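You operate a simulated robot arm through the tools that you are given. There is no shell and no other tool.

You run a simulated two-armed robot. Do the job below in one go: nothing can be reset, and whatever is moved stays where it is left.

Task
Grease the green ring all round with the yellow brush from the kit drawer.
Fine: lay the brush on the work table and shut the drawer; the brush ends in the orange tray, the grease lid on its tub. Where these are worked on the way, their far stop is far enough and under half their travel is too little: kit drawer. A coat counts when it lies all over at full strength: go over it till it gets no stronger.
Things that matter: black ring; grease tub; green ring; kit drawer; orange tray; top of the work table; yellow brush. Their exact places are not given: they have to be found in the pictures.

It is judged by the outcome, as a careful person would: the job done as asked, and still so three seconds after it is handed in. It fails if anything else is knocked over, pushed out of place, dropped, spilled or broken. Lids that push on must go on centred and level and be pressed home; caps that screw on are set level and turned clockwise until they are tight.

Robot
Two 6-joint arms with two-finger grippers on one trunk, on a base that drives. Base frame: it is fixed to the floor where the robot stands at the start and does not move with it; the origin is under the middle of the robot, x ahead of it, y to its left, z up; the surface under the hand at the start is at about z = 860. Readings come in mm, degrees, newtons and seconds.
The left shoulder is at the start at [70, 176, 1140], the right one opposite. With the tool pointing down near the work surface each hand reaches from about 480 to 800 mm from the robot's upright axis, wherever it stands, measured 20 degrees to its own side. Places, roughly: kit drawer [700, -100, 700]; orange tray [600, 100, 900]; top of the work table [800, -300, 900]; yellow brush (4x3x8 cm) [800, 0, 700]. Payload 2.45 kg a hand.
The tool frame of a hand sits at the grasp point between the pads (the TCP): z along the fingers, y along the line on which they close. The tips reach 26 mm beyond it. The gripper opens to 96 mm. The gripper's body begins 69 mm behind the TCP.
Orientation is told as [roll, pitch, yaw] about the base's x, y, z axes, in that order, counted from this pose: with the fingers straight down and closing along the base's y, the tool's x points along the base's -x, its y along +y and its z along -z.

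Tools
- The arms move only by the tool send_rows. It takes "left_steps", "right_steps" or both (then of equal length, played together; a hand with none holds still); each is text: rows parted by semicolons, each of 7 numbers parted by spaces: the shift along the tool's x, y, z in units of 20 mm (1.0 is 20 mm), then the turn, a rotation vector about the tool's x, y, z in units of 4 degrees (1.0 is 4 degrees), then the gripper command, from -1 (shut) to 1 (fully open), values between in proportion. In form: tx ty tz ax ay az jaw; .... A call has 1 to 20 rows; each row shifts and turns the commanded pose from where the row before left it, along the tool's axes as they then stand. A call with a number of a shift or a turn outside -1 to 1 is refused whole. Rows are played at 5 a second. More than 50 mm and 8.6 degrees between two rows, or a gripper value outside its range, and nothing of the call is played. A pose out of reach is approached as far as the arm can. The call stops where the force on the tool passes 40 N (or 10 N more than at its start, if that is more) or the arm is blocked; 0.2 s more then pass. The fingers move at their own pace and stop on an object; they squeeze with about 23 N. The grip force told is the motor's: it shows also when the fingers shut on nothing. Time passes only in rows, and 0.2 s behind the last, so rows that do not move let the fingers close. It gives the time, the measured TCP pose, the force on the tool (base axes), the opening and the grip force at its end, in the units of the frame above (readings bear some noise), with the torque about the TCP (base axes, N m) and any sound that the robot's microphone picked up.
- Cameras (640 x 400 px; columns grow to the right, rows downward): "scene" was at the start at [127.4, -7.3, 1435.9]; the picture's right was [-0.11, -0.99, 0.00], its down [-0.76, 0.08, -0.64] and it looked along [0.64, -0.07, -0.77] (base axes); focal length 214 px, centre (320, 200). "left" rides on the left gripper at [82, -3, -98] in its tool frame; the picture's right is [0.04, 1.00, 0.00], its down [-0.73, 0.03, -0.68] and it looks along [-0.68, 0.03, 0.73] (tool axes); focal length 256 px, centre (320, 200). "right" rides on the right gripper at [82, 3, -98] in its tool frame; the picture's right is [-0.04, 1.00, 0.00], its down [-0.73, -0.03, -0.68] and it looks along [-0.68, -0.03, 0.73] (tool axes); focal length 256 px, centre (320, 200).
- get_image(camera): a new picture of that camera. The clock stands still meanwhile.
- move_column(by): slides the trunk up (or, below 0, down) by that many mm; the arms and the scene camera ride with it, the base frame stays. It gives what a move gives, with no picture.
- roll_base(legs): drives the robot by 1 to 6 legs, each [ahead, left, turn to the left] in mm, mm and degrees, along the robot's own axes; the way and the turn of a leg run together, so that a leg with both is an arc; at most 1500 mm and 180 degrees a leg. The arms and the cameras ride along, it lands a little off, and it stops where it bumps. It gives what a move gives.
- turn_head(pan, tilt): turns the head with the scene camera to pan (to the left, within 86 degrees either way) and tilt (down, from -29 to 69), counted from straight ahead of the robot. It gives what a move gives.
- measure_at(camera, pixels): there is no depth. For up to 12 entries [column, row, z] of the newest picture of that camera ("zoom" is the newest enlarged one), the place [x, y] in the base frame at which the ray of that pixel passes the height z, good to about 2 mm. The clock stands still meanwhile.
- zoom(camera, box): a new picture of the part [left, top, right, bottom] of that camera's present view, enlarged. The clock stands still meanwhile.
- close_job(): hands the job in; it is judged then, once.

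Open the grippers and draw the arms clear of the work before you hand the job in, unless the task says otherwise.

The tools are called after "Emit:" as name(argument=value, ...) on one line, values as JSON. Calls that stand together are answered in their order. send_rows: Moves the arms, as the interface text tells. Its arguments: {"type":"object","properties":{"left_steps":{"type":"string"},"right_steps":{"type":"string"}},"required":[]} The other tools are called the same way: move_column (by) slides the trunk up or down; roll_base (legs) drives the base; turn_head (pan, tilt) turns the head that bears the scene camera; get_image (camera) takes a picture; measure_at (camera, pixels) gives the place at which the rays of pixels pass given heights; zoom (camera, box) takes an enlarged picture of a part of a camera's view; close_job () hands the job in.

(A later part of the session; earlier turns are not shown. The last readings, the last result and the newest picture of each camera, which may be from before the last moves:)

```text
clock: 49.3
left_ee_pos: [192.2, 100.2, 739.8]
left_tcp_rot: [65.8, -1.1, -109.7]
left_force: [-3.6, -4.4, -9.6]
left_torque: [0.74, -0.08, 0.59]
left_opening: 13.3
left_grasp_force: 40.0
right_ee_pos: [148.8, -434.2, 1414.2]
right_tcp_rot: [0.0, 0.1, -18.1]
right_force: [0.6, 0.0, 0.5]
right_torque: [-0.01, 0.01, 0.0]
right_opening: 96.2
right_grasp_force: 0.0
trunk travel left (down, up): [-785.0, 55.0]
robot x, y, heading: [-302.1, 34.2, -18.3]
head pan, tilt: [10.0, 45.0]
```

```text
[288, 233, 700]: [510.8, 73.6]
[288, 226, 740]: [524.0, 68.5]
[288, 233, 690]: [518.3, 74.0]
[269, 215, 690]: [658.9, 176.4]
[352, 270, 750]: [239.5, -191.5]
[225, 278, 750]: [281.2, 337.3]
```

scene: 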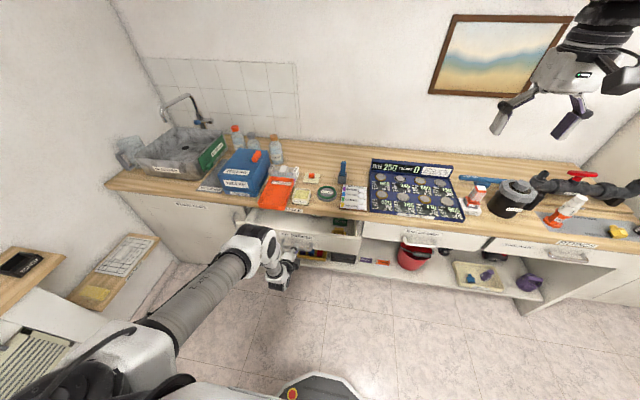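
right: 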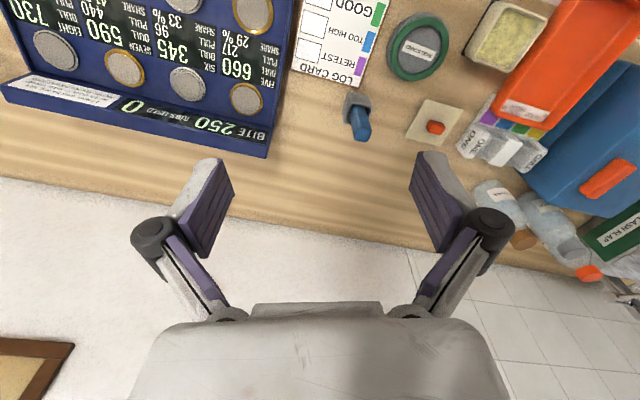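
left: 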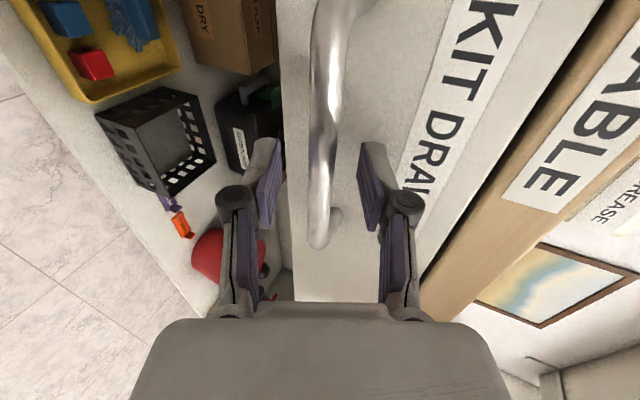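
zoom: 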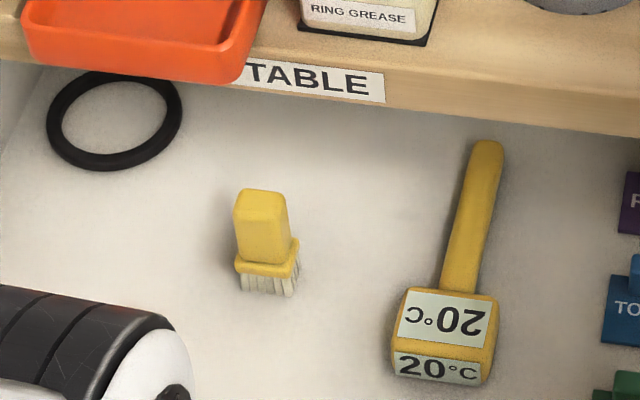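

The yellow brush stands on its bristles in the drawer (zoom (265,240)); the 20°C thing is something else. I try pulling a bit more to learn whether the stop is reached.

Emit:
send_rows(left_steps="0 -0.4 -0.91 0 0 0 -1; 0 -0.4 -0.91 0 0 0 -1; 0 0 0 0 0 0 -1")

Emit:
zoom(camera="scene", box=[210, 170, 370, 270])

```text
clock: 50.1
left_ee_pos: [160.8, 109.2, 740.4]
left_tcp_rot: [66.0, -1.2, -109.9]
left_force: [28.9, -14.7, -10.7]
left_torque: [0.37, -0.19, -0.04]
left_opening: 13.2
left_grasp_force: 39.8
right_ee_pos: [151.7, -437.6, 1412.5]
right_tcp_rot: [0.1, 0.2, -18.3]
right_force: [0.7, 0.4, -0.5]
right_torque: [0.0, -0.02, 0.0]
right_opening: 96.0
right_grasp_force: 0.0
trunk travel left (down, up): [-785.0, 55.0]
robot x, y, heading: [-299.1, 29.6, -18.2]
head pan, tilt: [10.0, 45.0]
```

```text
4.00 times, centred on (290, 220) of scene
```

zoom: 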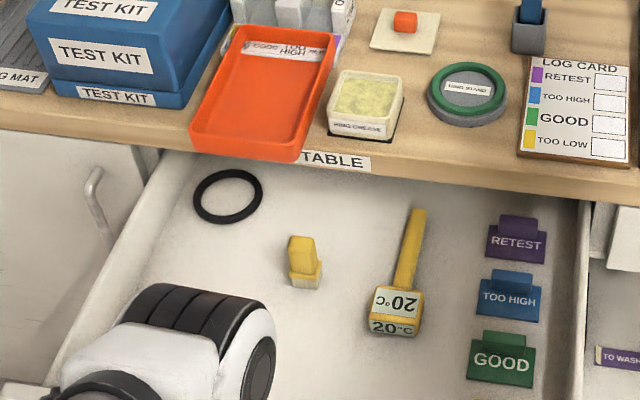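

The pull force rose to 32 N against me: the drawer is at its far stop (~340 mm). I open the jaw, slide off the bar, and back the base off.

Emit:
send_rows(left_steps="0 0 0.2 0 0 0 -1; 0 0 0 0 0 0 0.15; 0 0 0 0 0 0 0.15; 0 0 -0.6 0 0 0 0.15; 0 0 -0.8 0 0 0 0.15; 0 0 0 0 0 0 0.15")

Emit:
get_image(camera="left")

Emit:
measure_at(camera="zoom", pixels=[[305, 287, 690], [305, 287, 700], [300, 240, 770], [300, 240, 760], [228, 195, 690]])

```text
clock: 51.5
left_ee_pos: [133.6, 119.3, 750.8]
left_tcp_rot: [65.8, -1.4, -109.9]
left_force: [-0.6, 0.5, -0.4]
left_torque: [0.01, -0.01, 0.01]
left_opening: 55.1
left_grasp_force: 0.0
right_ee_pos: [148.5, -436.0, 1414.3]
right_tcp_rot: [0.0, 0.0, -18.2]
right_force: [-0.9, 0.1, 0.3]
right_torque: [0.01, 0.02, -0.03]
right_opening: 96.2
right_grasp_force: 0.1
trunk travel left (down, up): [-785.0, 55.0]
robot x, y, heading: [-300.5, 35.0, -18.2]
head pan, tilt: [10.0, 45.0]
```

```text
taken
```

left: 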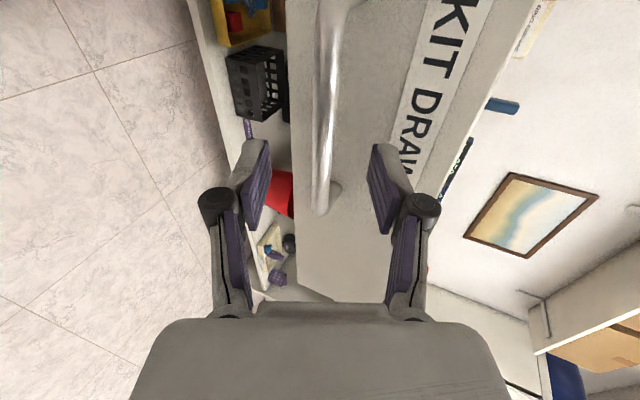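

```text
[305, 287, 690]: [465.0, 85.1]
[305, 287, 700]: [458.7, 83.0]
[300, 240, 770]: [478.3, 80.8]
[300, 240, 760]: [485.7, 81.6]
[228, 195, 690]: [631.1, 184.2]
```

Free of the bar. I drive back 350 mm so that the hand can rise freely, then extend the arm forward a bit.

Emit:
roll_base(legs=[[-350, 0, 0]])

Emit:
send_rows(left_steps="0 0.41 0.91 0 0 0 0.15; 0 0.41 0.91 0 0 0 0.15; 0 0.41 0.91 0 0 0 0.15; 0 0.41 0.91 0 0 0 0.15; 0 0.41 0.91 0 0 0 0.15; 0 0.41 0.91 0 0 0 0.15; 0 0.41 0.91 0 0 0 0.15; 0 0.41 0.91 0 0 0 0.15; 0 0.41 0.91 0 0 0 0.15; 0 0.41 0.91 0 0 0 0.15; 0 0.41 0.91 0 0 0 0.15; 0 0.41 0.91 0 0 0 0.15; 0 0.41 0.91 0 0 0 0.15; 0 0.41 0.91 0 0 0 0.15; 0 0.41 0.91 0 0 0 0.15; 0 0 0 0 0 0 0.15")

```text
clock: 53.8
left_ee_pos: [-203.0, 230.1, 749.8]
left_tcp_rot: [65.7, -1.3, -110.2]
left_force: [0.0, 0.8, -0.3]
left_torque: [0.02, 0.01, 0.0]
left_opening: 55.3
left_grasp_force: 0.1
right_ee_pos: [-193.0, -326.4, 1414.5]
right_tcp_rot: [0.0, 0.1, -18.5]
right_force: [-0.5, 0.1, -0.3]
right_torque: [-0.01, 0.02, -0.02]
right_opening: 95.9
right_grasp_force: 0.0
trunk travel left (down, up): [-785.0, 55.0]
robot x, y, heading: [-638.6, 143.7, -18.5]
head pan, tilt: [10.0, 45.0]
```

```text
clock: 57.2
left_ee_pos: [78.5, 127.1, 750.4]
left_tcp_rot: [65.8, -1.4, -110.1]
left_force: [0.2, 0.4, -0.2]
left_torque: [-0.03, 0.01, 0.01]
left_opening: 55.3
left_grasp_force: 0.1
right_ee_pos: [-191.9, -325.1, 1415.4]
right_tcp_rot: [-0.1, 0.0, -18.5]
right_force: [0.2, -0.2, -0.5]
right_torque: [-0.01, 0.01, 0.01]
right_opening: 95.8
right_grasp_force: 0.1
trunk travel left (down, up): [-785.0, 55.0]
robot x, y, heading: [-634.4, 145.9, -18.5]
head pan, tilt: [10.0, 45.0]
```

Now I raise the hand 260 mm and turn the fingers back to pointing down.

Emit:
send_rows(left_steps="0 0.91 -0.41 0 0 0 0.15; 0 0.91 -0.41 0 0 0 0.15; 0 0.91 -0.41 0 0 0 0.15; 0 0.91 -0.41 0 0 0 0.15; 0 0.91 -0.41 0 0 0 0.15; 0 0.91 -0.41 0 0 0 0.15; 0 0.91 -0.41 0 0 0 0.15; 0 0.91 -0.41 0 0 0 0.15; 0 0.91 -0.41 0 0 0 0.15; 0 0.91 -0.41 0 0 0 0.15; 0 0.91 -0.41 0 0 0 0.15; 0 0.91 -0.41 0 0 0 0.15; 0 0.91 -0.41 0 0 0 0.15; 0 0 0 0 0 0 0.15")

Emit:
send_rows(left_steps="0 0 0 1 0 0 0.15; 0 0 0 1 0 0 0.15; 0 0 0 1 0 0 0.15; 0 0 0 1 0 0 0.15; 0 0 0 1 0 0 0.15; 0 0 0 1 0 0 0.15; 0 0 0 1 0 0 0.15; 0 0 0 1 0 0 0.15; 0 0 0 1 0 0 0.15; 0 0 0 1 0 0 0.15; 0 0 0 1 0 0 0.15; 0 0 0 1 0 0 0.15; 0 0 0 1 0 0 0.15; 0 0 0 1 0 0 0.15; 0 0 0 1 0 0 0.15; 0 0 0 1 0 0 0.15; 0 0 0 0.45 -0.3 0 0.15; 0 0 0 0 0 0 0.15")

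```text
clock: 60.2
left_ee_pos: [78.8, 131.3, 1009.5]
left_tcp_rot: [66.0, -1.4, -110.1]
left_force: [0.5, -0.5, 0.1]
left_torque: [0.04, 0.03, -0.02]
left_opening: 55.4
left_grasp_force: 0.1
right_ee_pos: [-192.6, -324.1, 1414.6]
right_tcp_rot: [-0.1, 0.1, -18.5]
right_force: [-0.1, 0.3, -0.6]
right_torque: [-0.04, 0.01, -0.01]
right_opening: 96.2
right_grasp_force: 0.0
trunk travel left (down, up): [-785.0, 55.0]
robot x, y, heading: [-637.1, 147.8, -18.4]
head pan, tilt: [10.0, 45.0]
```

```text
clock: 64.0
left_ee_pos: [81.8, 139.1, 1010.6]
left_tcp_rot: [3.1, -0.9, -109.3]
left_force: [-0.8, 1.5, 0.6]
left_torque: [0.0, 0.0, 0.0]
left_opening: 55.2
left_grasp_force: 0.0
left hand out of reach, approached as far as the arm can: row 10, 11
right_ee_pos: [-193.9, -324.8, 1414.3]
right_tcp_rot: [-0.1, 0.0, -18.5]
right_force: [-0.1, -0.1, 1.1]
right_torque: [-0.01, 0.01, 0.0]
right_opening: 95.9
right_grasp_force: 0.0
trunk travel left (down, up): [-785.0, 55.0]
robot x, y, heading: [-634.2, 142.6, -18.5]
head pan, tilt: [10.0, 45.0]
```

I fix the small residual tilt and turn the hand back about its finger axis to yaw ≈ -18.6.

Emit:
send_rows(left_steps="0 0 0 0.77 0.22 0 0.5; 0 0 0 0 0 -1 0.5; 0 0 0 0 0 -1 0.5; 0 0 0 0 0 -1 0.5; 0 0 0 0 0 -1 0.5; 0 0 0 0 0 -1 0.5; 0 0 0 0 0 -1 0.5; 0 0 0 0 0 -1 0.5; 0 0 0 0 0 -1 0.5; 0 0 0 0 0 -1 0.5; 0 0 0 0 0 -1 0.5; 0 0 0 0 0 -1 0.5; 0 0 0 0 0 -1 0.5; 0 0 0 0 0 -1 0.5; 0 0 0 0 0 -1 0.5; 0 0 0 0 0 -1 0.5; 0 0 0 0 0 -1 0.5; 0 0 0 0 0 -1 0.5; 0 0 0 0 0 -1 0.5; 0 0 0 0 0 -1 0.5")

Emit:
send_rows(left_steps="0 0 0 0 0 -1 0.5; 0 0 0 0 0 -1 0.5; 0 0 0 0 0 -1 0.5; 0 0 0 0 0 -0.67 0.5; 0 0 0 0 0 0 0.5")

Emit:
get_image(camera="scene")

```text
clock: 68.2
left_ee_pos: [81.3, 139.6, 1010.7]
left_tcp_rot: [0.0, 0.0, -33.3]
left_force: [-0.3, 0.6, 0.3]
left_torque: [0.0, 0.01, -0.01]
left_opening: 71.8
left_grasp_force: 0.0
right_ee_pos: [-192.7, -324.9, 1414.6]
right_tcp_rot: [0.0, 0.0, -18.5]
right_force: [-0.4, 0.0, -0.1]
right_torque: [-0.01, 0.01, 0.0]
right_opening: 96.0
right_grasp_force: 0.0
trunk travel left (down, up): [-785.0, 55.0]
robot x, y, heading: [-634.3, 141.0, -18.7]
head pan, tilt: [10.0, 45.0]
```

```text
clock: 69.4
left_ee_pos: [82.2, 139.4, 1011.1]
left_tcp_rot: [0.0, -0.1, -18.5]
left_force: [0.1, -1.0, -0.1]
left_torque: [0.0, 0.01, 0.0]
left_opening: 72.1
left_grasp_force: 0.0
right_ee_pos: [-191.4, -324.3, 1413.4]
right_tcp_rot: [0.0, 0.0, -18.5]
right_force: [-0.3, -0.2, 0.7]
right_torque: [-0.01, 0.02, 0.04]
right_opening: 96.0
right_grasp_force: 0.1
trunk travel left (down, up): [-785.0, 55.0]
robot x, y, heading: [-635.2, 144.6, -18.6]
head pan, tilt: [10.0, 45.0]
```

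```text
taken
```

scene: 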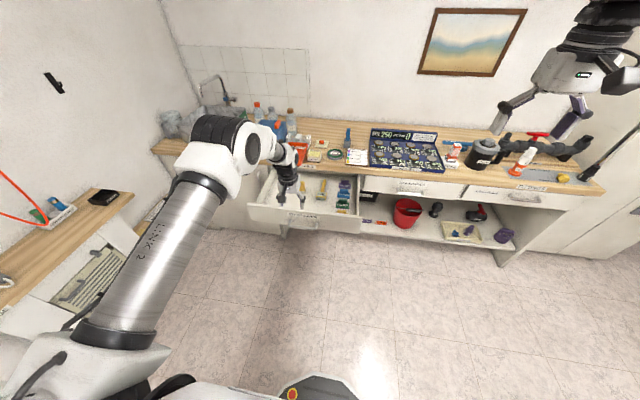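

The hand points down again. I drive forward 390 mm so the hand comes above the open drawer, then look with the hand camera.

Emit:
roll_base(legs=[[390, 0, 0]])

Emit:
get_image(camera="left")

Emit:
get_image(camera="scene")

```text
clock: 71.8
left_ee_pos: [451.4, 19.4, 1010.2]
left_tcp_rot: [0.1, 0.0, -18.4]
left_force: [-0.2, 0.5, 0.1]
left_torque: [0.0, 0.03, 0.02]
left_opening: 72.2
left_grasp_force: 0.0
right_ee_pos: [176.9, -444.5, 1415.3]
right_tcp_rot: [0.0, 0.0, -18.2]
right_force: [0.1, 0.2, 0.2]
right_torque: [0.03, 0.0, 0.03]
right_opening: 96.1
right_grasp_force: 0.0
trunk travel left (down, up): [-785.0, 55.0]
robot x, y, heading: [-262.1, 18.9, -18.2]
head pan, tilt: [10.0, 45.0]
```

```text
taken
```

left: 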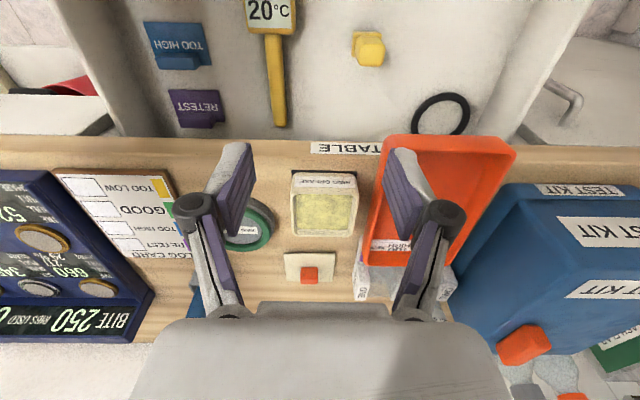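

```text
taken
```

scene: 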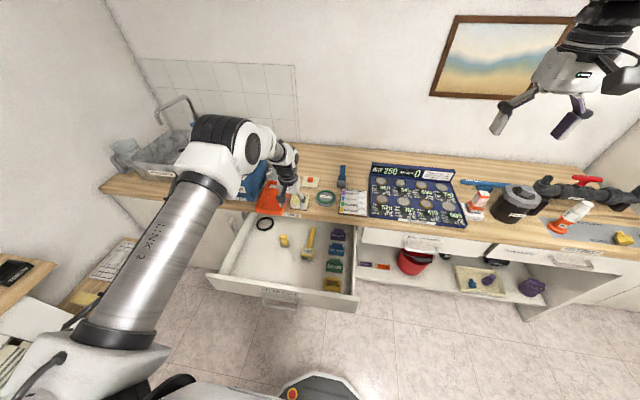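

The hand camera sees the brush at about (369,48). I zoom in there and measure it, along with ring, tub and lid.

Emit:
zoom(camera="left", box=[330, 10, 410, 90])

Emit:
measure_at(camera="left", pixels=[[370, 47, 780], [370, 47, 770], [440, 114, 690], [325, 210, 890], [308, 268, 865], [248, 225, 880], [0, 135, 860], [380, 146, 860]])

Emit:
measure_at(camera="scene", pixels=[[284, 246, 690], [284, 236, 770], [265, 224, 690], [284, 240, 740]])

Emit:
zoom(camera="scene", box=[244, 210, 324, 260])

```text
5.00 times, centred on (370, 50) of left
```

zoom: 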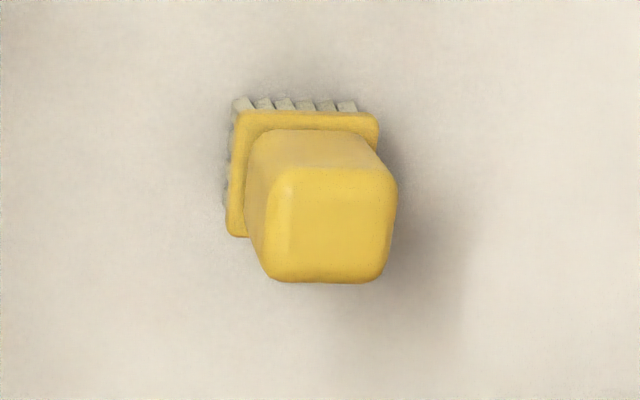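

```text
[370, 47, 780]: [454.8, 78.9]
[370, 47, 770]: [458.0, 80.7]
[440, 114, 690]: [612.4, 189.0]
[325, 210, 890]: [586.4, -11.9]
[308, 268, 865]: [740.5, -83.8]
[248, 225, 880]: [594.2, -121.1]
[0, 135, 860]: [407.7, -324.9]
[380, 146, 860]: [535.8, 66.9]
```

```text
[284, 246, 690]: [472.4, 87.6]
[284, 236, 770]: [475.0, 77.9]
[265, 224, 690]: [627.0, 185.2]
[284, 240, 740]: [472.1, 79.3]
```

```text
8.00 times, centred on (284, 235) of scene
```

zoom: 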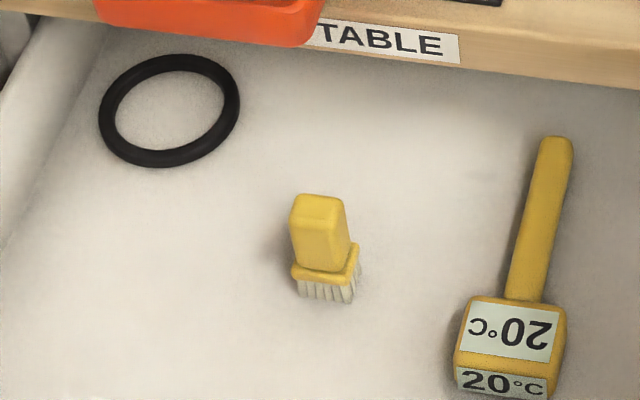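

The brush handle's sides are aligned with the hand, the wide side of its plate across. I measure the handle's top centre and the ring in both cameras at several heights to settle the drawer-floor height.

Emit:
measure_at(camera="left", pixels=[[372, 55, 780], [372, 55, 800], [365, 32, 700], [365, 32, 720], [440, 114, 720]])

Emit:
measure_at(camera="zoom", pixels=[[318, 202, 780], [318, 202, 800], [325, 296, 700], [325, 296, 720], [169, 110, 700], [169, 110, 720]])

```text
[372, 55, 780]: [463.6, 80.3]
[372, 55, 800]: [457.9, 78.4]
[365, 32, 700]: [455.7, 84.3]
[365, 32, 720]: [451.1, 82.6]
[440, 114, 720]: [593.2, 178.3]
```

```text
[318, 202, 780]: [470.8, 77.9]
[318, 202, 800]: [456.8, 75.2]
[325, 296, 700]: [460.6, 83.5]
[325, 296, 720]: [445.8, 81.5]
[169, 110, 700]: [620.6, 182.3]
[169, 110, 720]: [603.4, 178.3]
```

Both views agree: brush top at about (459,78,797), floor near 716. I move over the brush and go down to z≈880, then look.

Emit:
send_rows(left_steps="0.18 1 0 0 0 0 0.5; 0.18 1 0 0 0 0 0.5; 0.17 0.95 0 0 0 0 0.5; 0 0 1 0 0 0 0.5; 0 0 1 0 0 0 0.5; 0 0 1 0 0 0 0.5; 0 0 1 0 0 0 0.5; 0 0 1 0 0 0 0.5; 0 0 1 0 0 0 0.5; 0 0 0.5 0 0 0 0.5; 0 0 0 0 0 0 0.5")

Emit:
get_image(camera="left")

Emit:
zoom(camera="scene", box=[230, 180, 350, 260])

```text
clock: 74.2
left_ee_pos: [458.4, 78.6, 881.2]
left_tcp_rot: [0.1, 0.0, -18.3]
left_force: [0.4, -0.3, 0.0]
left_torque: [-0.01, 0.0, -0.03]
left_opening: 72.0
left_grasp_force: 0.1
right_ee_pos: [178.2, -446.2, 1415.1]
right_tcp_rot: [0.1, 0.0, -18.2]
right_force: [-0.3, -0.2, 0.4]
right_torque: [-0.01, 0.03, -0.03]
right_opening: 95.8
right_grasp_force: 0.0
trunk travel left (down, up): [-785.0, 55.0]
robot x, y, heading: [-264.8, 20.0, -18.4]
head pan, tilt: [10.0, 45.0]
```

```text
taken
```

left: 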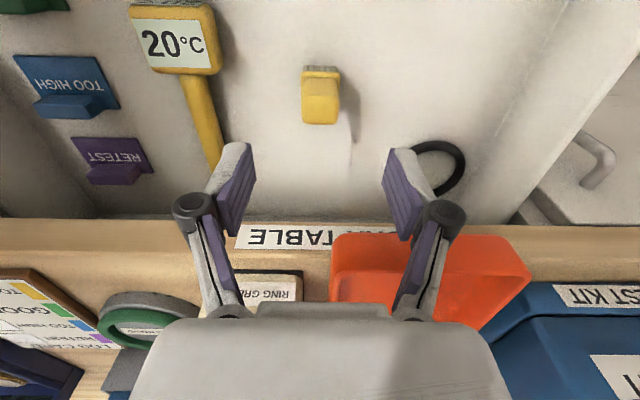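

```text
5.00 times, centred on (290, 220) of scene
```

zoom: 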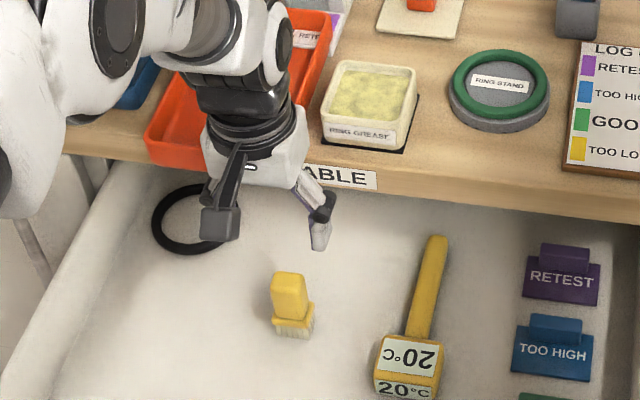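

The brush's top is at (321,109), right under the grasp point. I check by measuring it and then go down.

Emit:
measure_at(camera="left", pixels=[[321, 110, 797], [321, 110, 787], [321, 67, 716], [305, 67, 716], [337, 67, 716]])

Emit:
zoom(camera="left", box=[280, 50, 360, 140])

```text
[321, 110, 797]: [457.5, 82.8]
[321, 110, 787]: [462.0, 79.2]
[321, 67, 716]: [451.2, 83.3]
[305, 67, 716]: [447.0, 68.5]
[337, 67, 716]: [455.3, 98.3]
```

```text
4.44 times, centred on (320, 95) of left
```

zoom: 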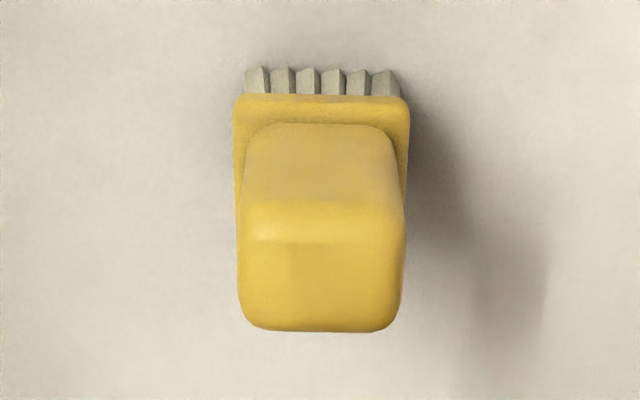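

Aligned. I go down 98 mm (tips just above the brush's plate) and look before closing.

Emit:
send_rows(left_steps="0 0 1 0 0 0 0.3; 0 0 1 0 0 0 0.3; 0 0 1 0 0 0 0.3; 0 0 1 0 0 0 0.3; 0 0 0.9 0 0 0 0.3; 0 0 0 0 0 0 0.3")

Emit:
get_image(camera="left")

Emit:
zoom(camera="scene", box=[240, 200, 330, 260])

```text
clock: 75.6
left_ee_pos: [458.9, 80.2, 784.6]
left_tcp_rot: [0.1, -0.1, -18.4]
left_force: [0.0, -0.9, -0.9]
left_torque: [0.01, -0.06, -0.03]
left_opening: 62.5
left_grasp_force: 0.2
right_ee_pos: [179.1, -445.1, 1414.6]
right_tcp_rot: [-0.1, -0.1, -18.3]
right_force: [0.0, 0.7, 0.0]
right_torque: [-0.02, 0.0, 0.02]
right_opening: 96.1
right_grasp_force: 0.0
trunk travel left (down, up): [-785.0, 55.0]
robot x, y, heading: [-269.5, 21.5, -18.2]
head pan, tilt: [10.0, 45.0]
```

```text
taken
```

left: 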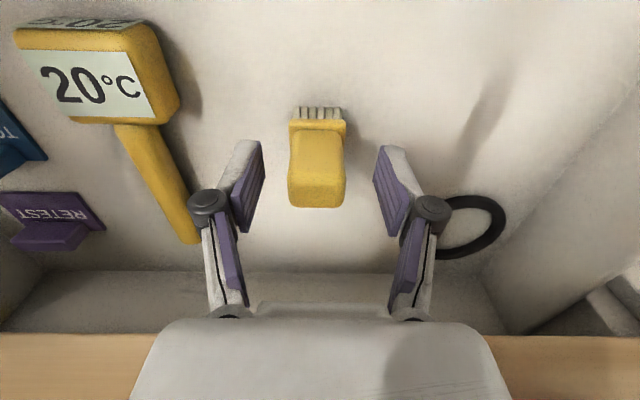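

```text
6.67 times, centred on (285, 230) of scene
```

zoom: 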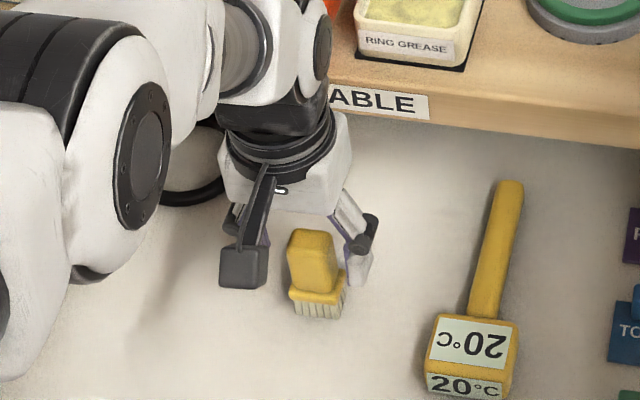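

The handle's top is ~12 mm above the TCP and the plate ~32 mm below, so I lower 4 mm more and close on the handle.

Emit:
send_rows(left_steps="0 0 0.2 0 0 0 0.3; 0 0 0 0 0 0 -1; 0 0 0 0 0 0 -1; 0 0 0 0 0 0 -1; 0 0 0 0 0 0 -1")

```text
clock: 76.8
left_ee_pos: [460.7, 80.1, 781.0]
left_tcp_rot: [0.1, 0.0, -18.5]
left_force: [0.2, -0.5, 0.3]
left_torque: [0.0, -0.02, 0.01]
left_opening: 28.9
left_grasp_force: 23.0
right_ee_pos: [179.1, -446.0, 1414.8]
right_tcp_rot: [0.0, -0.1, -18.1]
right_force: [0.6, 0.1, 0.3]
right_torque: [-0.04, -0.03, 0.0]
right_opening: 96.0
right_grasp_force: 0.0
trunk travel left (down, up): [-785.0, 55.0]
robot x, y, heading: [-269.3, 20.4, -18.1]
head pan, tilt: [10.0, 45.0]
```

The brush is gripped (28.9 mm). I lift it straight up out of the drawer.

Emit:
send_rows(left_steps="0 0 -1 0 0 0 -1; 0 0 -1 0 0 0 -1; 0 0 -1 0 0 0 -1; 0 0 -1 0 0 0 -1; 0 0 -1 0 0 0 -1; 0 0 -1 0 0 0 -1; 0 0 -1 0 0 0 -1; 0 0 -1 0 0 0 -1; 0 0 -1 0 0 0 -1; 0 0 -1 0 0 0 -1; 0 0 -1 0 0 0 -1; 0 0 -1 0 0 0 -1; 0 0 0 0 0 0 -1")

Emit:
get_image(camera="left")

Emit:
get_image(camera="scene")

```text
clock: 79.6
left_ee_pos: [459.8, 78.4, 1018.8]
left_tcp_rot: [0.0, 0.0, -18.4]
left_force: [0.2, 0.0, -0.3]
left_torque: [0.03, 0.01, 0.01]
left_opening: 28.9
left_grasp_force: 23.2
right_ee_pos: [179.2, -444.9, 1414.7]
right_tcp_rot: [0.0, 0.0, -18.2]
right_force: [0.4, 0.6, -1.0]
right_torque: [0.0, -0.02, -0.04]
right_opening: 96.1
right_grasp_force: 0.1
trunk travel left (down, up): [-785.0, 55.0]
robot x, y, heading: [-266.5, 23.0, -18.3]
head pan, tilt: [10.0, 45.0]
```

```text
taken
```

left: 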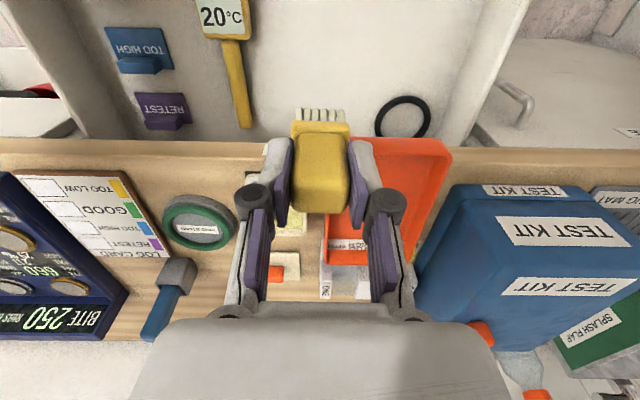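

```text
taken
```

scene: 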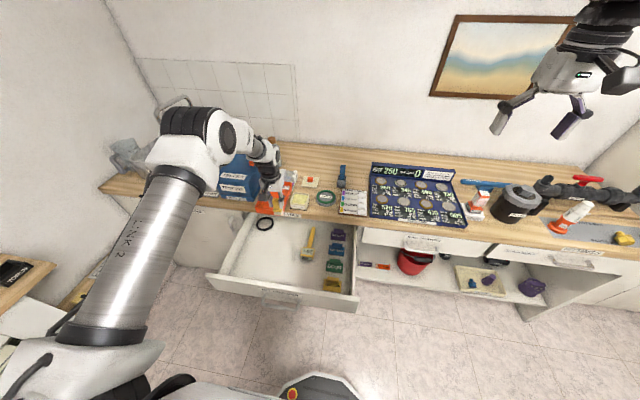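

The brush is held upright. I move it 71 mm right, then drive forward 140 mm to reach over the table.

Emit:
send_rows(left_steps="0 -1 0 0 0 0 -1; 0 -1 0 0 0 0 -1; 0 -1 0 0 0 0 -1; 0 -0.55 0 0 0 0 -1; 0 0 0 0 0 0 -1")

Emit:
roll_base(legs=[[140, 0, 0]])

Emit:
get_image(camera="scene")

```text
clock: 80.8
left_ee_pos: [436.2, 11.9, 1018.2]
left_tcp_rot: [0.1, -0.1, -18.4]
left_force: [0.2, -0.2, -0.5]
left_torque: [-0.01, 0.0, -0.01]
left_opening: 29.0
left_grasp_force: 22.8
right_ee_pos: [179.2, -444.3, 1414.2]
right_tcp_rot: [0.0, 0.0, -18.1]
right_force: [-0.4, 0.1, -0.6]
right_torque: [-0.01, -0.01, 0.0]
right_opening: 96.0
right_grasp_force: 0.0
trunk travel left (down, up): [-785.0, 55.0]
robot x, y, heading: [-265.6, 21.5, -18.2]
head pan, tilt: [10.0, 45.0]
```

```text
clock: 82.1
left_ee_pos: [567.7, -30.9, 1019.1]
left_tcp_rot: [0.1, -0.2, -18.3]
left_force: [0.1, 0.2, -0.7]
left_torque: [-0.01, 0.01, 0.03]
left_opening: 28.8
left_grasp_force: 22.7
right_ee_pos: [308.1, -487.0, 1415.6]
right_tcp_rot: [0.0, 0.0, -18.2]
right_force: [-0.1, 0.6, 0.9]
right_torque: [-0.02, -0.03, 0.02]
right_opening: 95.7
right_grasp_force: 0.1
trunk travel left (down, up): [-785.0, 55.0]
robot x, y, heading: [-134.0, -23.7, -18.4]
head pan, tilt: [10.0, 45.0]
```

```text
taken
```

scene: 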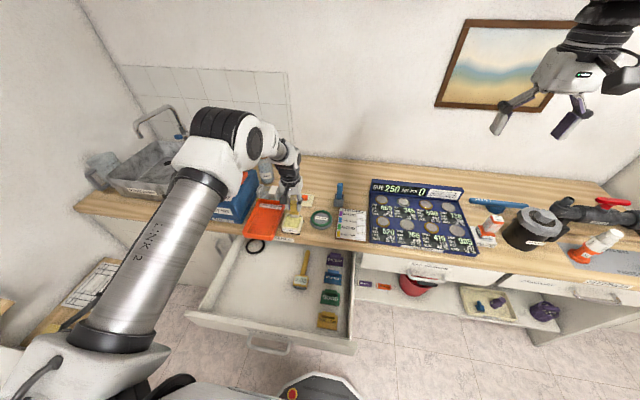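

The hand is over the tub's line. I reach 97 mm farther forward, to the bare spot between tub, lid and ring, and look.

Emit:
send_rows(left_steps="-1 0 0 0 0 0 -1; -1 0 0 0 0 0 -1; -1 0 0 0 0 0 -1; -1 0 0 0 0 0 -1; -0.85 0 0 0 0 0 -1; 0 0 0 0 0 0 -1")

Emit:
get_image(camera="left")

Emit:
zoom(camera="scene", box=[230, 150, 390, 250])

```text
clock: 83.5
left_ee_pos: [649.3, -56.1, 1019.5]
left_tcp_rot: [0.0, 0.1, -18.2]
left_force: [-0.2, 0.3, -0.9]
left_torque: [-0.02, 0.0, 0.02]
left_opening: 28.9
left_grasp_force: 23.1
left hand out of reach, approached as far as the arm can: row 5
right_ee_pos: [309.9, -488.8, 1414.6]
right_tcp_rot: [-0.1, 0.0, -18.2]
right_force: [0.5, -0.3, -0.2]
right_torque: [0.0, 0.02, 0.0]
right_opening: 96.0
right_grasp_force: 0.1
trunk travel left (down, up): [-785.0, 55.0]
robot x, y, heading: [-136.1, -21.4, -18.0]
head pan, tilt: [10.0, 45.0]
```

```text
taken
```

left: 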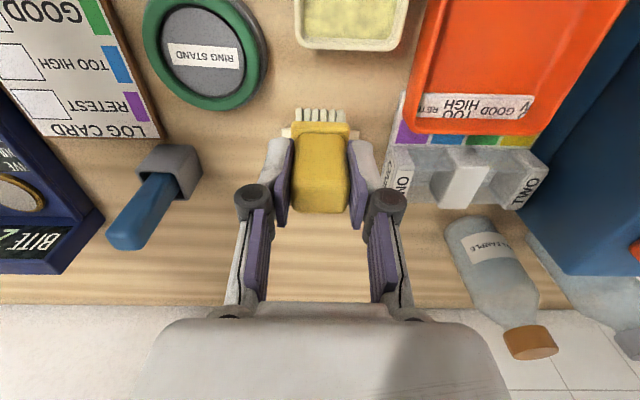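

```text
4.00 times, centred on (310, 200) of scene
```

zoom: 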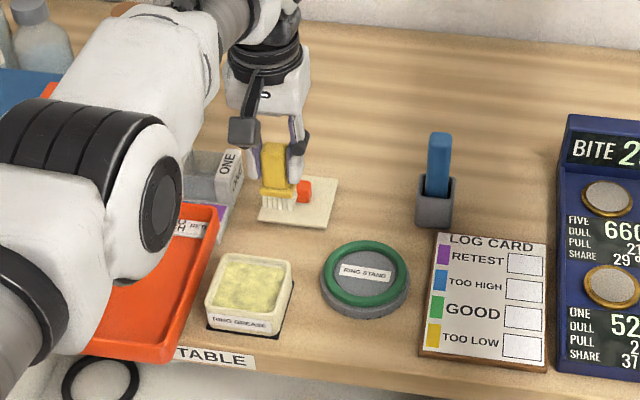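

The hand is at its reach limit with the trunk high. I lower the trunk 80 mm (brush underside to ~874) and check clearances to the tub and rack.

Emit:
measure_at(camera="left", pixels=[[350, 48, 885], [395, 145, 890], [263, 60, 880], [295, 35, 890], [408, 20, 890], [300, 130, 864]])

Emit:
move_column(by=-80)

Emit:
get_image(camera="left")

Emit:
zoom(camera="scene", box=[230, 150, 390, 250])

```text
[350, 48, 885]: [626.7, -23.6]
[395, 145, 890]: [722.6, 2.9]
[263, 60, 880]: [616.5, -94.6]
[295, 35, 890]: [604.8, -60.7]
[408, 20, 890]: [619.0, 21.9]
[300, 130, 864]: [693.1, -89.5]
```

```text
clock: 84.7
left_ee_pos: [650.2, -56.7, 941.0]
left_tcp_rot: [0.1, -0.2, -18.3]
left_force: [-0.7, -0.2, -0.6]
left_torque: [0.01, 0.03, -0.02]
left_opening: 29.0
left_grasp_force: 22.6
right_ee_pos: [310.8, -488.9, 1335.0]
right_tcp_rot: [-0.1, 0.0, -18.2]
right_force: [0.4, -0.6, -0.7]
right_torque: [0.0, 0.01, -0.04]
right_opening: 95.9
right_grasp_force: 0.0
trunk travel left (down, up): [-705.0, 135.0]
robot x, y, heading: [-133.5, -21.9, -18.3]
head pan, tilt: [10.0, 45.0]
```

```text
taken
```

left: 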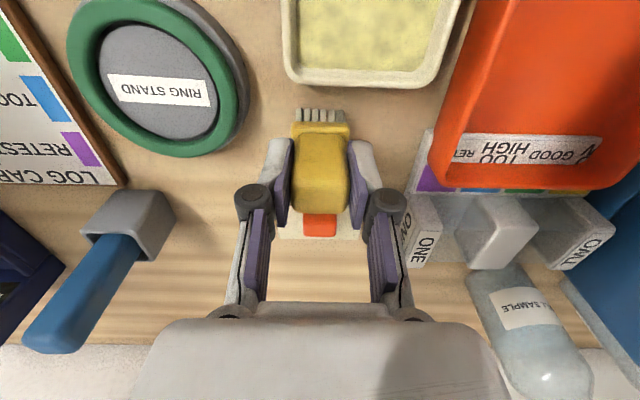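

```text
4.00 times, centred on (310, 200) of scene
```

zoom: 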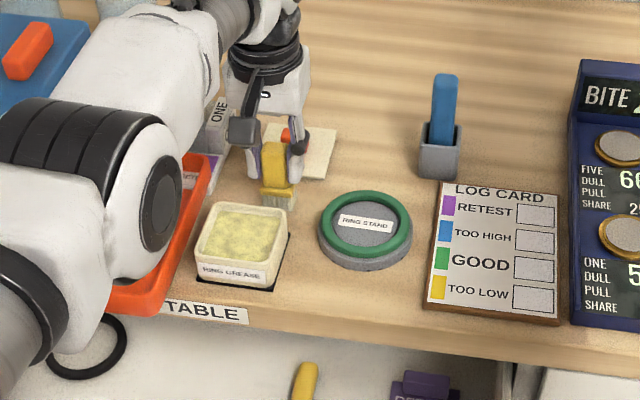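

There is room. I shift 12 mm farther from the tub and lower gently until the bristles stand on the table.

Emit:
send_rows(left_steps="-0.6 0 0 0 0 0 -1; 0 0 0.3 0 0 0 -1; 0 0 0.2 0 0 0 -1; 0 0 0.1 0 0 0 -1; 0 0 0 0 0 0 -1")

Emit:
zoom(camera="scene", box=[260, 160, 340, 230])

Emit:
get_image(camera="left")

```text
clock: 85.9
left_ee_pos: [648.8, -56.6, 931.0]
left_tcp_rot: [0.0, -0.3, -18.4]
left_force: [4.4, -1.9, 11.3]
left_torque: [-0.07, -0.33, -0.01]
left_opening: 28.9
left_grasp_force: 22.7
left hand out of reach, approached as far as the arm can: row 1
right_ee_pos: [309.5, -488.8, 1334.6]
right_tcp_rot: [0.0, 0.0, -18.1]
right_force: [-0.1, 0.2, -0.5]
right_torque: [0.02, -0.03, 0.01]
right_opening: 95.9
right_grasp_force: 0.0
trunk travel left (down, up): [-705.0, 135.0]
robot x, y, heading: [-131.9, -23.7, -18.1]
head pan, tilt: [10.0, 45.0]
```

```text
5.71 times, centred on (300, 195) of scene
```

zoom: 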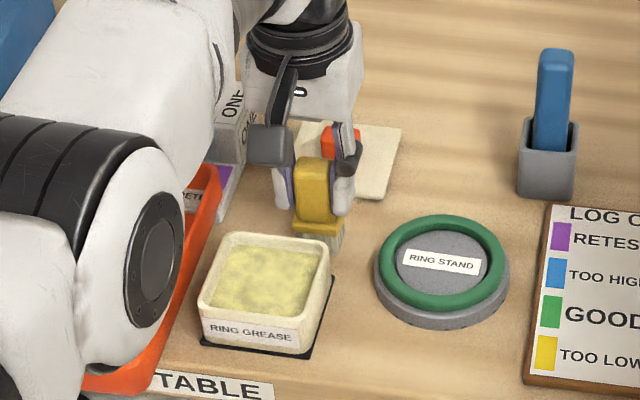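

```text
taken
```

left: 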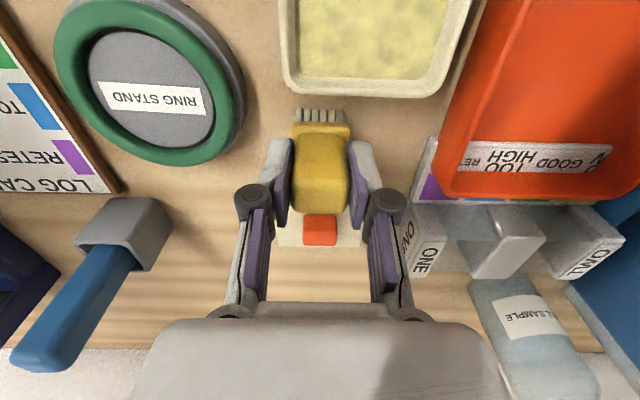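

The bristles touch (11 N). I ease the force a little, open the jaw and rise.

Emit:
send_rows(left_steps="0 0 -0.12 0 0 0 -1; 0 0 0 0 0 0 -0.1; 0 0 0 0 0 0 0.1; 0 0 0 0 0 0 0.1; 0 0 -0.5 0 0 0 0.1; 0 0 -1 0 0 0 0.1; 0 0 -1 0 0 0 0.1; 0 0 -1 0 0 0 0.1; 0 0 -1 0 0 0 0.1; 0 0 -1 0 0 0 0.1; 0 0 0 0 0 0 0.1")

Emit:
get_image(camera="left")

Emit:
zoom(camera="scene", box=[260, 160, 340, 230])

```text
clock: 88.3
left_ee_pos: [651.3, -56.5, 1042.3]
left_tcp_rot: [0.1, 0.0, -18.2]
left_force: [-0.7, -0.5, 0.0]
left_torque: [0.0, 0.02, -0.02]
left_opening: 53.1
left_grasp_force: 0.1
right_ee_pos: [310.1, -488.5, 1333.6]
right_tcp_rot: [0.0, 0.0, -18.2]
right_force: [0.5, -1.1, 0.6]
right_torque: [0.0, 0.03, -0.01]
right_opening: 95.8
right_grasp_force: 0.0
trunk travel left (down, up): [-705.0, 135.0]
robot x, y, heading: [-130.1, -19.4, -18.2]
head pan, tilt: [10.0, 45.0]
```

```text
taken
```

left: 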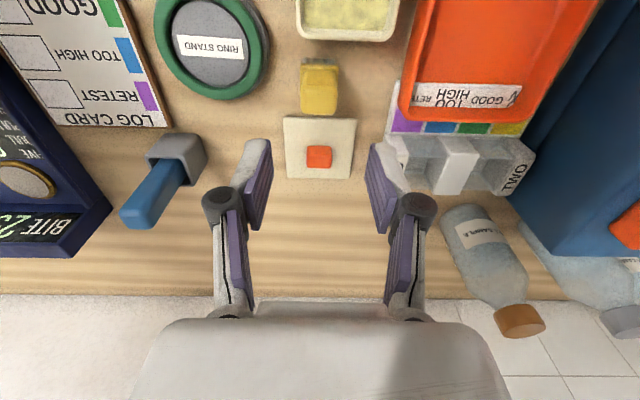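

```text
5.71 times, centred on (300, 195) of scene
```

zoom: 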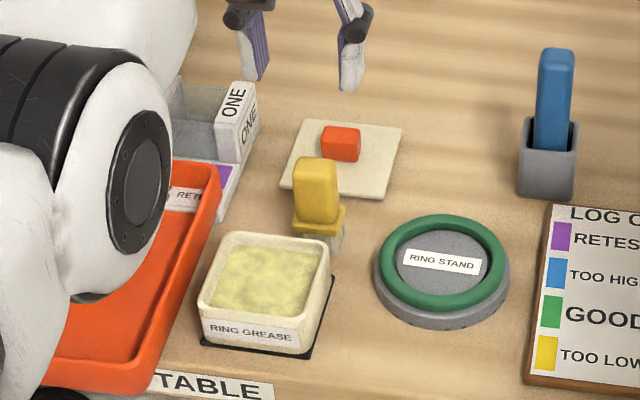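

The brush stands safely at zoom (318,205). Now for the drawer: I back away, then will pitch the fingers forward and push the drawer front shut.

Emit:
send_rows(left_steps="0 0 -1 0 0 0 -1; 0 0 0 0 0 0 -1")

Emit:
roll_base(legs=[[-560, 0, 0]])

Emit:
move_column(by=80)

Emit:
send_rows(left_steps="0 0 0 0 -1 0 -1; 0 0 0 0 -1 0 -1; 0 0 0 0 -1 0 -1; 0 0 0 0 -1 0 -1; 0 0 0 0 -1 0 -1; 0 0 0 0 -1 0 -1; 0 0 0 0 -1 0 -1; 0 0 0 0 -1 0 -1; 0 0 0 0 -1 0 -1; 0 0 0 0 -1 0 -1; 0 0 0 0 0 0 -1")

```text
clock: 88.9
left_ee_pos: [649.5, -57.5, 1061.1]
left_tcp_rot: [0.1, 0.1, -18.3]
left_force: [-0.2, 0.1, -0.2]
left_torque: [0.02, 0.02, 0.03]
left_opening: 0.1
left_grasp_force: 23.1
right_ee_pos: [312.0, -488.2, 1334.5]
right_tcp_rot: [0.0, 0.1, -18.2]
right_force: [-0.3, -0.4, 0.7]
right_torque: [0.01, 0.01, -0.01]
right_opening: 96.3
right_grasp_force: 0.1
trunk travel left (down, up): [-705.0, 135.0]
robot x, y, heading: [-134.8, -24.0, -18.4]
head pan, tilt: [10.0, 45.0]
```

```text
clock: 92.1
left_ee_pos: [118.2, 120.1, 1062.5]
left_tcp_rot: [0.2, 0.2, -18.1]
left_force: [0.6, -0.6, 0.0]
left_torque: [0.02, 0.03, 0.01]
left_opening: 0.0
left_grasp_force: 22.9
right_ee_pos: [-219.6, -312.0, 1333.6]
right_tcp_rot: [0.0, 0.0, -18.0]
right_force: [-0.4, 0.3, -0.4]
right_torque: [-0.04, 0.0, 0.01]
right_opening: 96.2
right_grasp_force: 0.0
trunk travel left (down, up): [-705.0, 135.0]
robot x, y, heading: [-672.6, 152.7, -18.1]
head pan, tilt: [10.0, 45.0]
```

```text
clock: 93.3
left_ee_pos: [117.9, 120.5, 1142.0]
left_tcp_rot: [0.2, 0.1, -18.1]
left_force: [0.5, 0.0, 0.1]
left_torque: [-0.01, -0.01, -0.01]
left_opening: 0.0
left_grasp_force: 23.0
right_ee_pos: [-220.4, -312.4, 1413.5]
right_tcp_rot: [0.0, 0.0, -18.0]
right_force: [-0.5, 0.9, -0.2]
right_torque: [0.0, -0.05, 0.03]
right_opening: 96.2
right_grasp_force: 0.1
trunk travel left (down, up): [-785.0, 55.0]
robot x, y, heading: [-667.3, 154.9, -18.1]
head pan, tilt: [10.0, 45.0]
```

```text
clock: 95.7
left_ee_pos: [240.5, 70.1, 1147.9]
left_tcp_rot: [0.3, -39.9, -18.1]
left_force: [-0.2, -0.4, 0.2]
left_torque: [0.01, -0.01, -0.01]
left_opening: 0.2
left_grasp_force: 22.9
left hand out of reach, approached as far as the arm can: row 1, 2, 3, 4, 5, 6, 7, 8, 9, 10
right_ee_pos: [-220.9, -313.7, 1413.7]
right_tcp_rot: [0.0, 0.0, -17.9]
right_force: [0.0, 0.2, -0.9]
right_torque: [0.0, 0.0, -0.03]
right_opening: 96.1
right_grasp_force: 0.1
trunk travel left (down, up): [-785.0, 55.0]
robot x, y, heading: [-668.5, 150.6, -17.9]
head pan, tilt: [10.0, 45.0]
```

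The pitch came out well (40 degrees) but the hand sits farther out. I retract it 150 mm towards the robot, clear in front of the drawer, then lower it.

Emit:
send_rows(left_steps="0.766 0 -0.643 0 0 0 -1; 0.766 0 -0.643 0 0 0 -1; 0.766 0 -0.643 0 0 0 -1; 0.766 0 -0.643 0 0 0 -1; 0.766 0 -0.643 0 0 0 -1; 0.766 0 -0.643 0 0 0 -1; 0.766 0 -0.643 0 0 0 -1; 0.766 0 -0.643 0 0 0 -1; 0 0 0 0 0 0 -1")

```text
clock: 97.7
left_ee_pos: [89.9, 123.2, 1148.5]
left_tcp_rot: [0.3, -39.9, -18.4]
left_force: [0.2, 1.0, -0.2]
left_torque: [0.02, -0.01, -0.01]
left_opening: 0.0
left_grasp_force: 23.3
left hand out of reach, approached as far as the arm can: row 1
right_ee_pos: [-221.0, -312.0, 1414.7]
right_tcp_rot: [0.0, -0.1, -18.0]
right_force: [0.3, -0.6, -0.1]
right_torque: [-0.02, 0.0, 0.0]
right_opening: 95.9
right_grasp_force: 0.1
trunk travel left (down, up): [-785.0, 55.0]
robot x, y, heading: [-668.6, 157.4, -18.1]
head pan, tilt: [10.0, 45.0]
```

Now in front of the drawer (d≈46). I lower straight down 350 mm.

Emit:
send_rows(left_steps="0.643 0 0.766 0 0 0 -1; 0.643 0 0.766 0 0 0 -1; 0.643 0 0.766 0 0 0 -1; 0.643 0 0.766 0 0 0 -1; 0.643 0 0.766 0 0 0 -1; 0.643 0 0.766 0 0 0 -1; 0.643 0 0.766 0 0 0 -1; 0.643 0 0.766 0 0 0 -1; 0.643 0 0.766 0 0 0 -1; 0.643 0 0.766 0 0 0 -1; 0.643 0 0.766 0 0 0 -1; 0.643 0 0.766 0 0 0 -1; 0.643 0 0.766 0 0 0 -1; 0.643 0 0.766 0 0 0 -1; 0.643 0 0.766 0 0 0 -1; 0.643 0 0.766 0 0 0 -1; 0.643 0 0.766 0 0 0 -1; 0 0 0 0 0 0 -1")

Emit:
get_image(camera="scene")

```text
clock: 101.5
left_ee_pos: [89.2, 123.7, 808.5]
left_tcp_rot: [0.2, -40.0, -18.3]
left_force: [0.4, -0.3, -0.3]
left_torque: [0.02, -0.01, -0.01]
left_opening: 0.0
left_grasp_force: 23.3
right_ee_pos: [-220.2, -311.6, 1414.3]
right_tcp_rot: [0.0, 0.0, -17.9]
right_force: [0.9, 0.0, 0.6]
right_torque: [0.02, 0.01, 0.0]
right_opening: 96.0
right_grasp_force: 0.0
trunk travel left (down, up): [-785.0, 55.0]
robot x, y, heading: [-666.1, 155.3, -18.2]
head pan, tilt: [10.0, 45.0]
```

```text
taken
```

scene: 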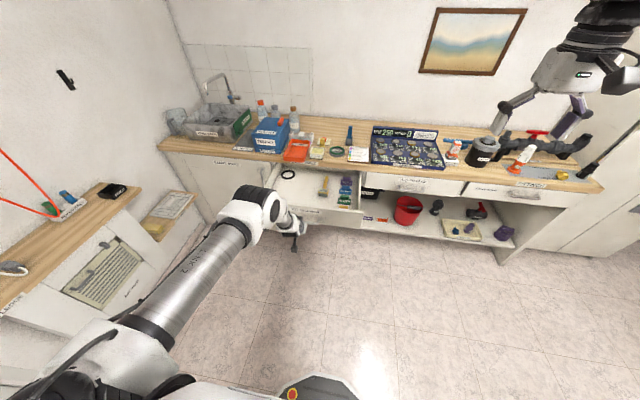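

I pitch 24 degrees more and set the closed fingertips at z≈785, above the handle bar, then view.

Emit:
send_rows(left_steps="0 0 0 0 -1 0 -1; 0 0 0 0 -1 0 -1; 0 0 0 0 -1 0 -1; 0 0 0 0 -1 0 -1; 0 0 0 0 -1 0 -1; 0 0 0 0 -1 0 -1; 0 0 0 0 0 0 -1")

Emit:
zoom(camera="scene", box=[220, 150, 380, 260])

Emit:
get_image(camera="left")

```text
clock: 103.1
left_ee_pos: [88.0, 123.0, 810.4]
left_tcp_rot: [0.3, -64.0, -18.4]
left_force: [-0.9, -0.2, -0.1]
left_torque: [-0.01, -0.01, 0.0]
left_opening: 0.0
left_grasp_force: 23.0
right_ee_pos: [-220.7, -312.9, 1414.0]
right_tcp_rot: [0.0, 0.1, -17.9]
right_force: [-0.1, -0.2, -0.7]
right_torque: [0.0, -0.03, 0.03]
right_opening: 95.9
right_grasp_force: 0.1
trunk travel left (down, up): [-785.0, 55.0]
robot x, y, heading: [-667.1, 149.3, -17.9]
head pan, tilt: [10.0, 45.0]
```

```text
3.64 times, centred on (300, 205) of scene
```

zoom: 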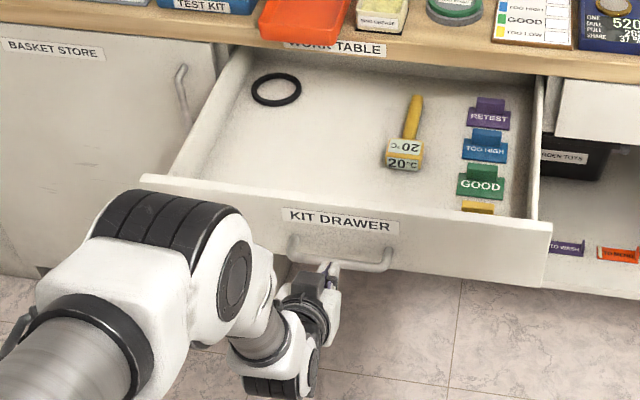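

```text
taken
```

left: 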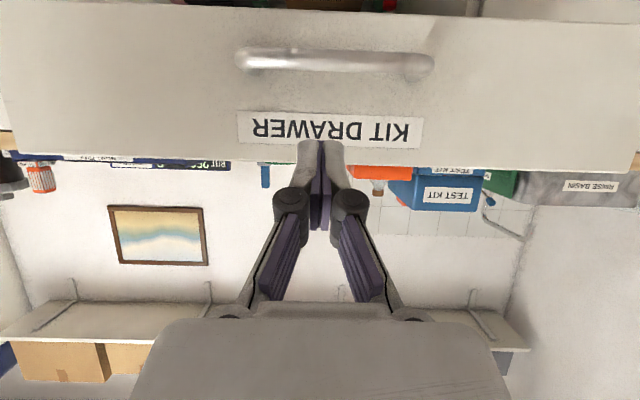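

The fingertips aim at the label, above the bar. I lower 10 mm, then drive the base forward, first to contact, pushing the drawer.

Emit:
send_rows(left_steps="0.45 0 0.22 0 0 0 -1; 0 0 0 0 0 0 -1")

Emit:
roll_base(legs=[[130, 0, 0]])

Emit:
zoom(camera="scene", box=[220, 150, 380, 260])

```text
clock: 103.7
left_ee_pos: [87.7, 124.2, 798.5]
left_tcp_rot: [0.3, -63.9, -18.4]
left_force: [0.1, 0.6, -0.1]
left_torque: [0.01, 0.0, -0.04]
left_opening: 0.0
left_grasp_force: 23.3
right_ee_pos: [-220.7, -313.4, 1414.2]
right_tcp_rot: [0.0, 0.0, -18.0]
right_force: [-0.5, -0.1, 0.3]
right_torque: [-0.01, 0.0, -0.01]
right_opening: 96.1
right_grasp_force: 0.0
trunk travel left (down, up): [-785.0, 55.0]
robot x, y, heading: [-666.2, 150.0, -18.3]
head pan, tilt: [10.0, 45.0]
```

```text
clock: 105.0
left_ee_pos: [210.4, 82.5, 800.6]
left_tcp_rot: [0.3, -64.0, -18.6]
left_force: [-0.4, -0.1, -0.1]
left_torque: [0.02, 0.01, 0.0]
left_opening: 0.2
left_grasp_force: 23.4
right_ee_pos: [-101.0, -353.4, 1415.8]
right_tcp_rot: [0.0, -0.1, -18.1]
right_force: [0.2, 1.0, 0.2]
right_torque: [-0.01, -0.01, -0.01]
right_opening: 96.0
right_grasp_force: 0.0
trunk travel left (down, up): [-785.0, 55.0]
robot x, y, heading: [-543.7, 116.3, -17.8]
head pan, tilt: [10.0, 45.0]
```

```text
3.64 times, centred on (300, 205) of scene
```

zoom: 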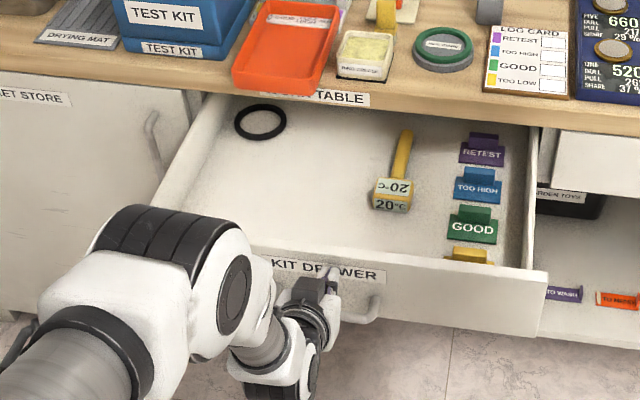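

Contact made with little force. I continue driving 150 mm.

Emit:
roll_base(legs=[[150, 0, 0]])

Emit:
zoom(camera="scene", box=[220, 160, 380, 270])

```text
clock: 106.4
left_ee_pos: [353.6, 36.6, 800.4]
left_tcp_rot: [0.3, -64.0, -18.5]
left_force: [-0.4, 0.3, -0.1]
left_torque: [-0.01, 0.0, 0.02]
left_opening: 0.1
left_grasp_force: 23.1
right_ee_pos: [43.3, -398.5, 1416.5]
right_tcp_rot: [0.0, -0.1, -18.1]
right_force: [-0.5, -0.3, 0.0]
right_torque: [-0.01, 0.0, 0.02]
right_opening: 96.1
right_grasp_force: 0.1
trunk travel left (down, up): [-785.0, 55.0]
robot x, y, heading: [-400.1, 64.4, -18.1]
head pan, tilt: [10.0, 45.0]
```

```text
3.64 times, centred on (300, 215) of scene
```

zoom: 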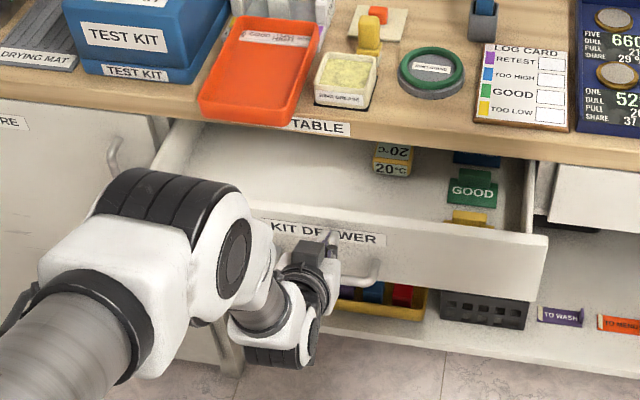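

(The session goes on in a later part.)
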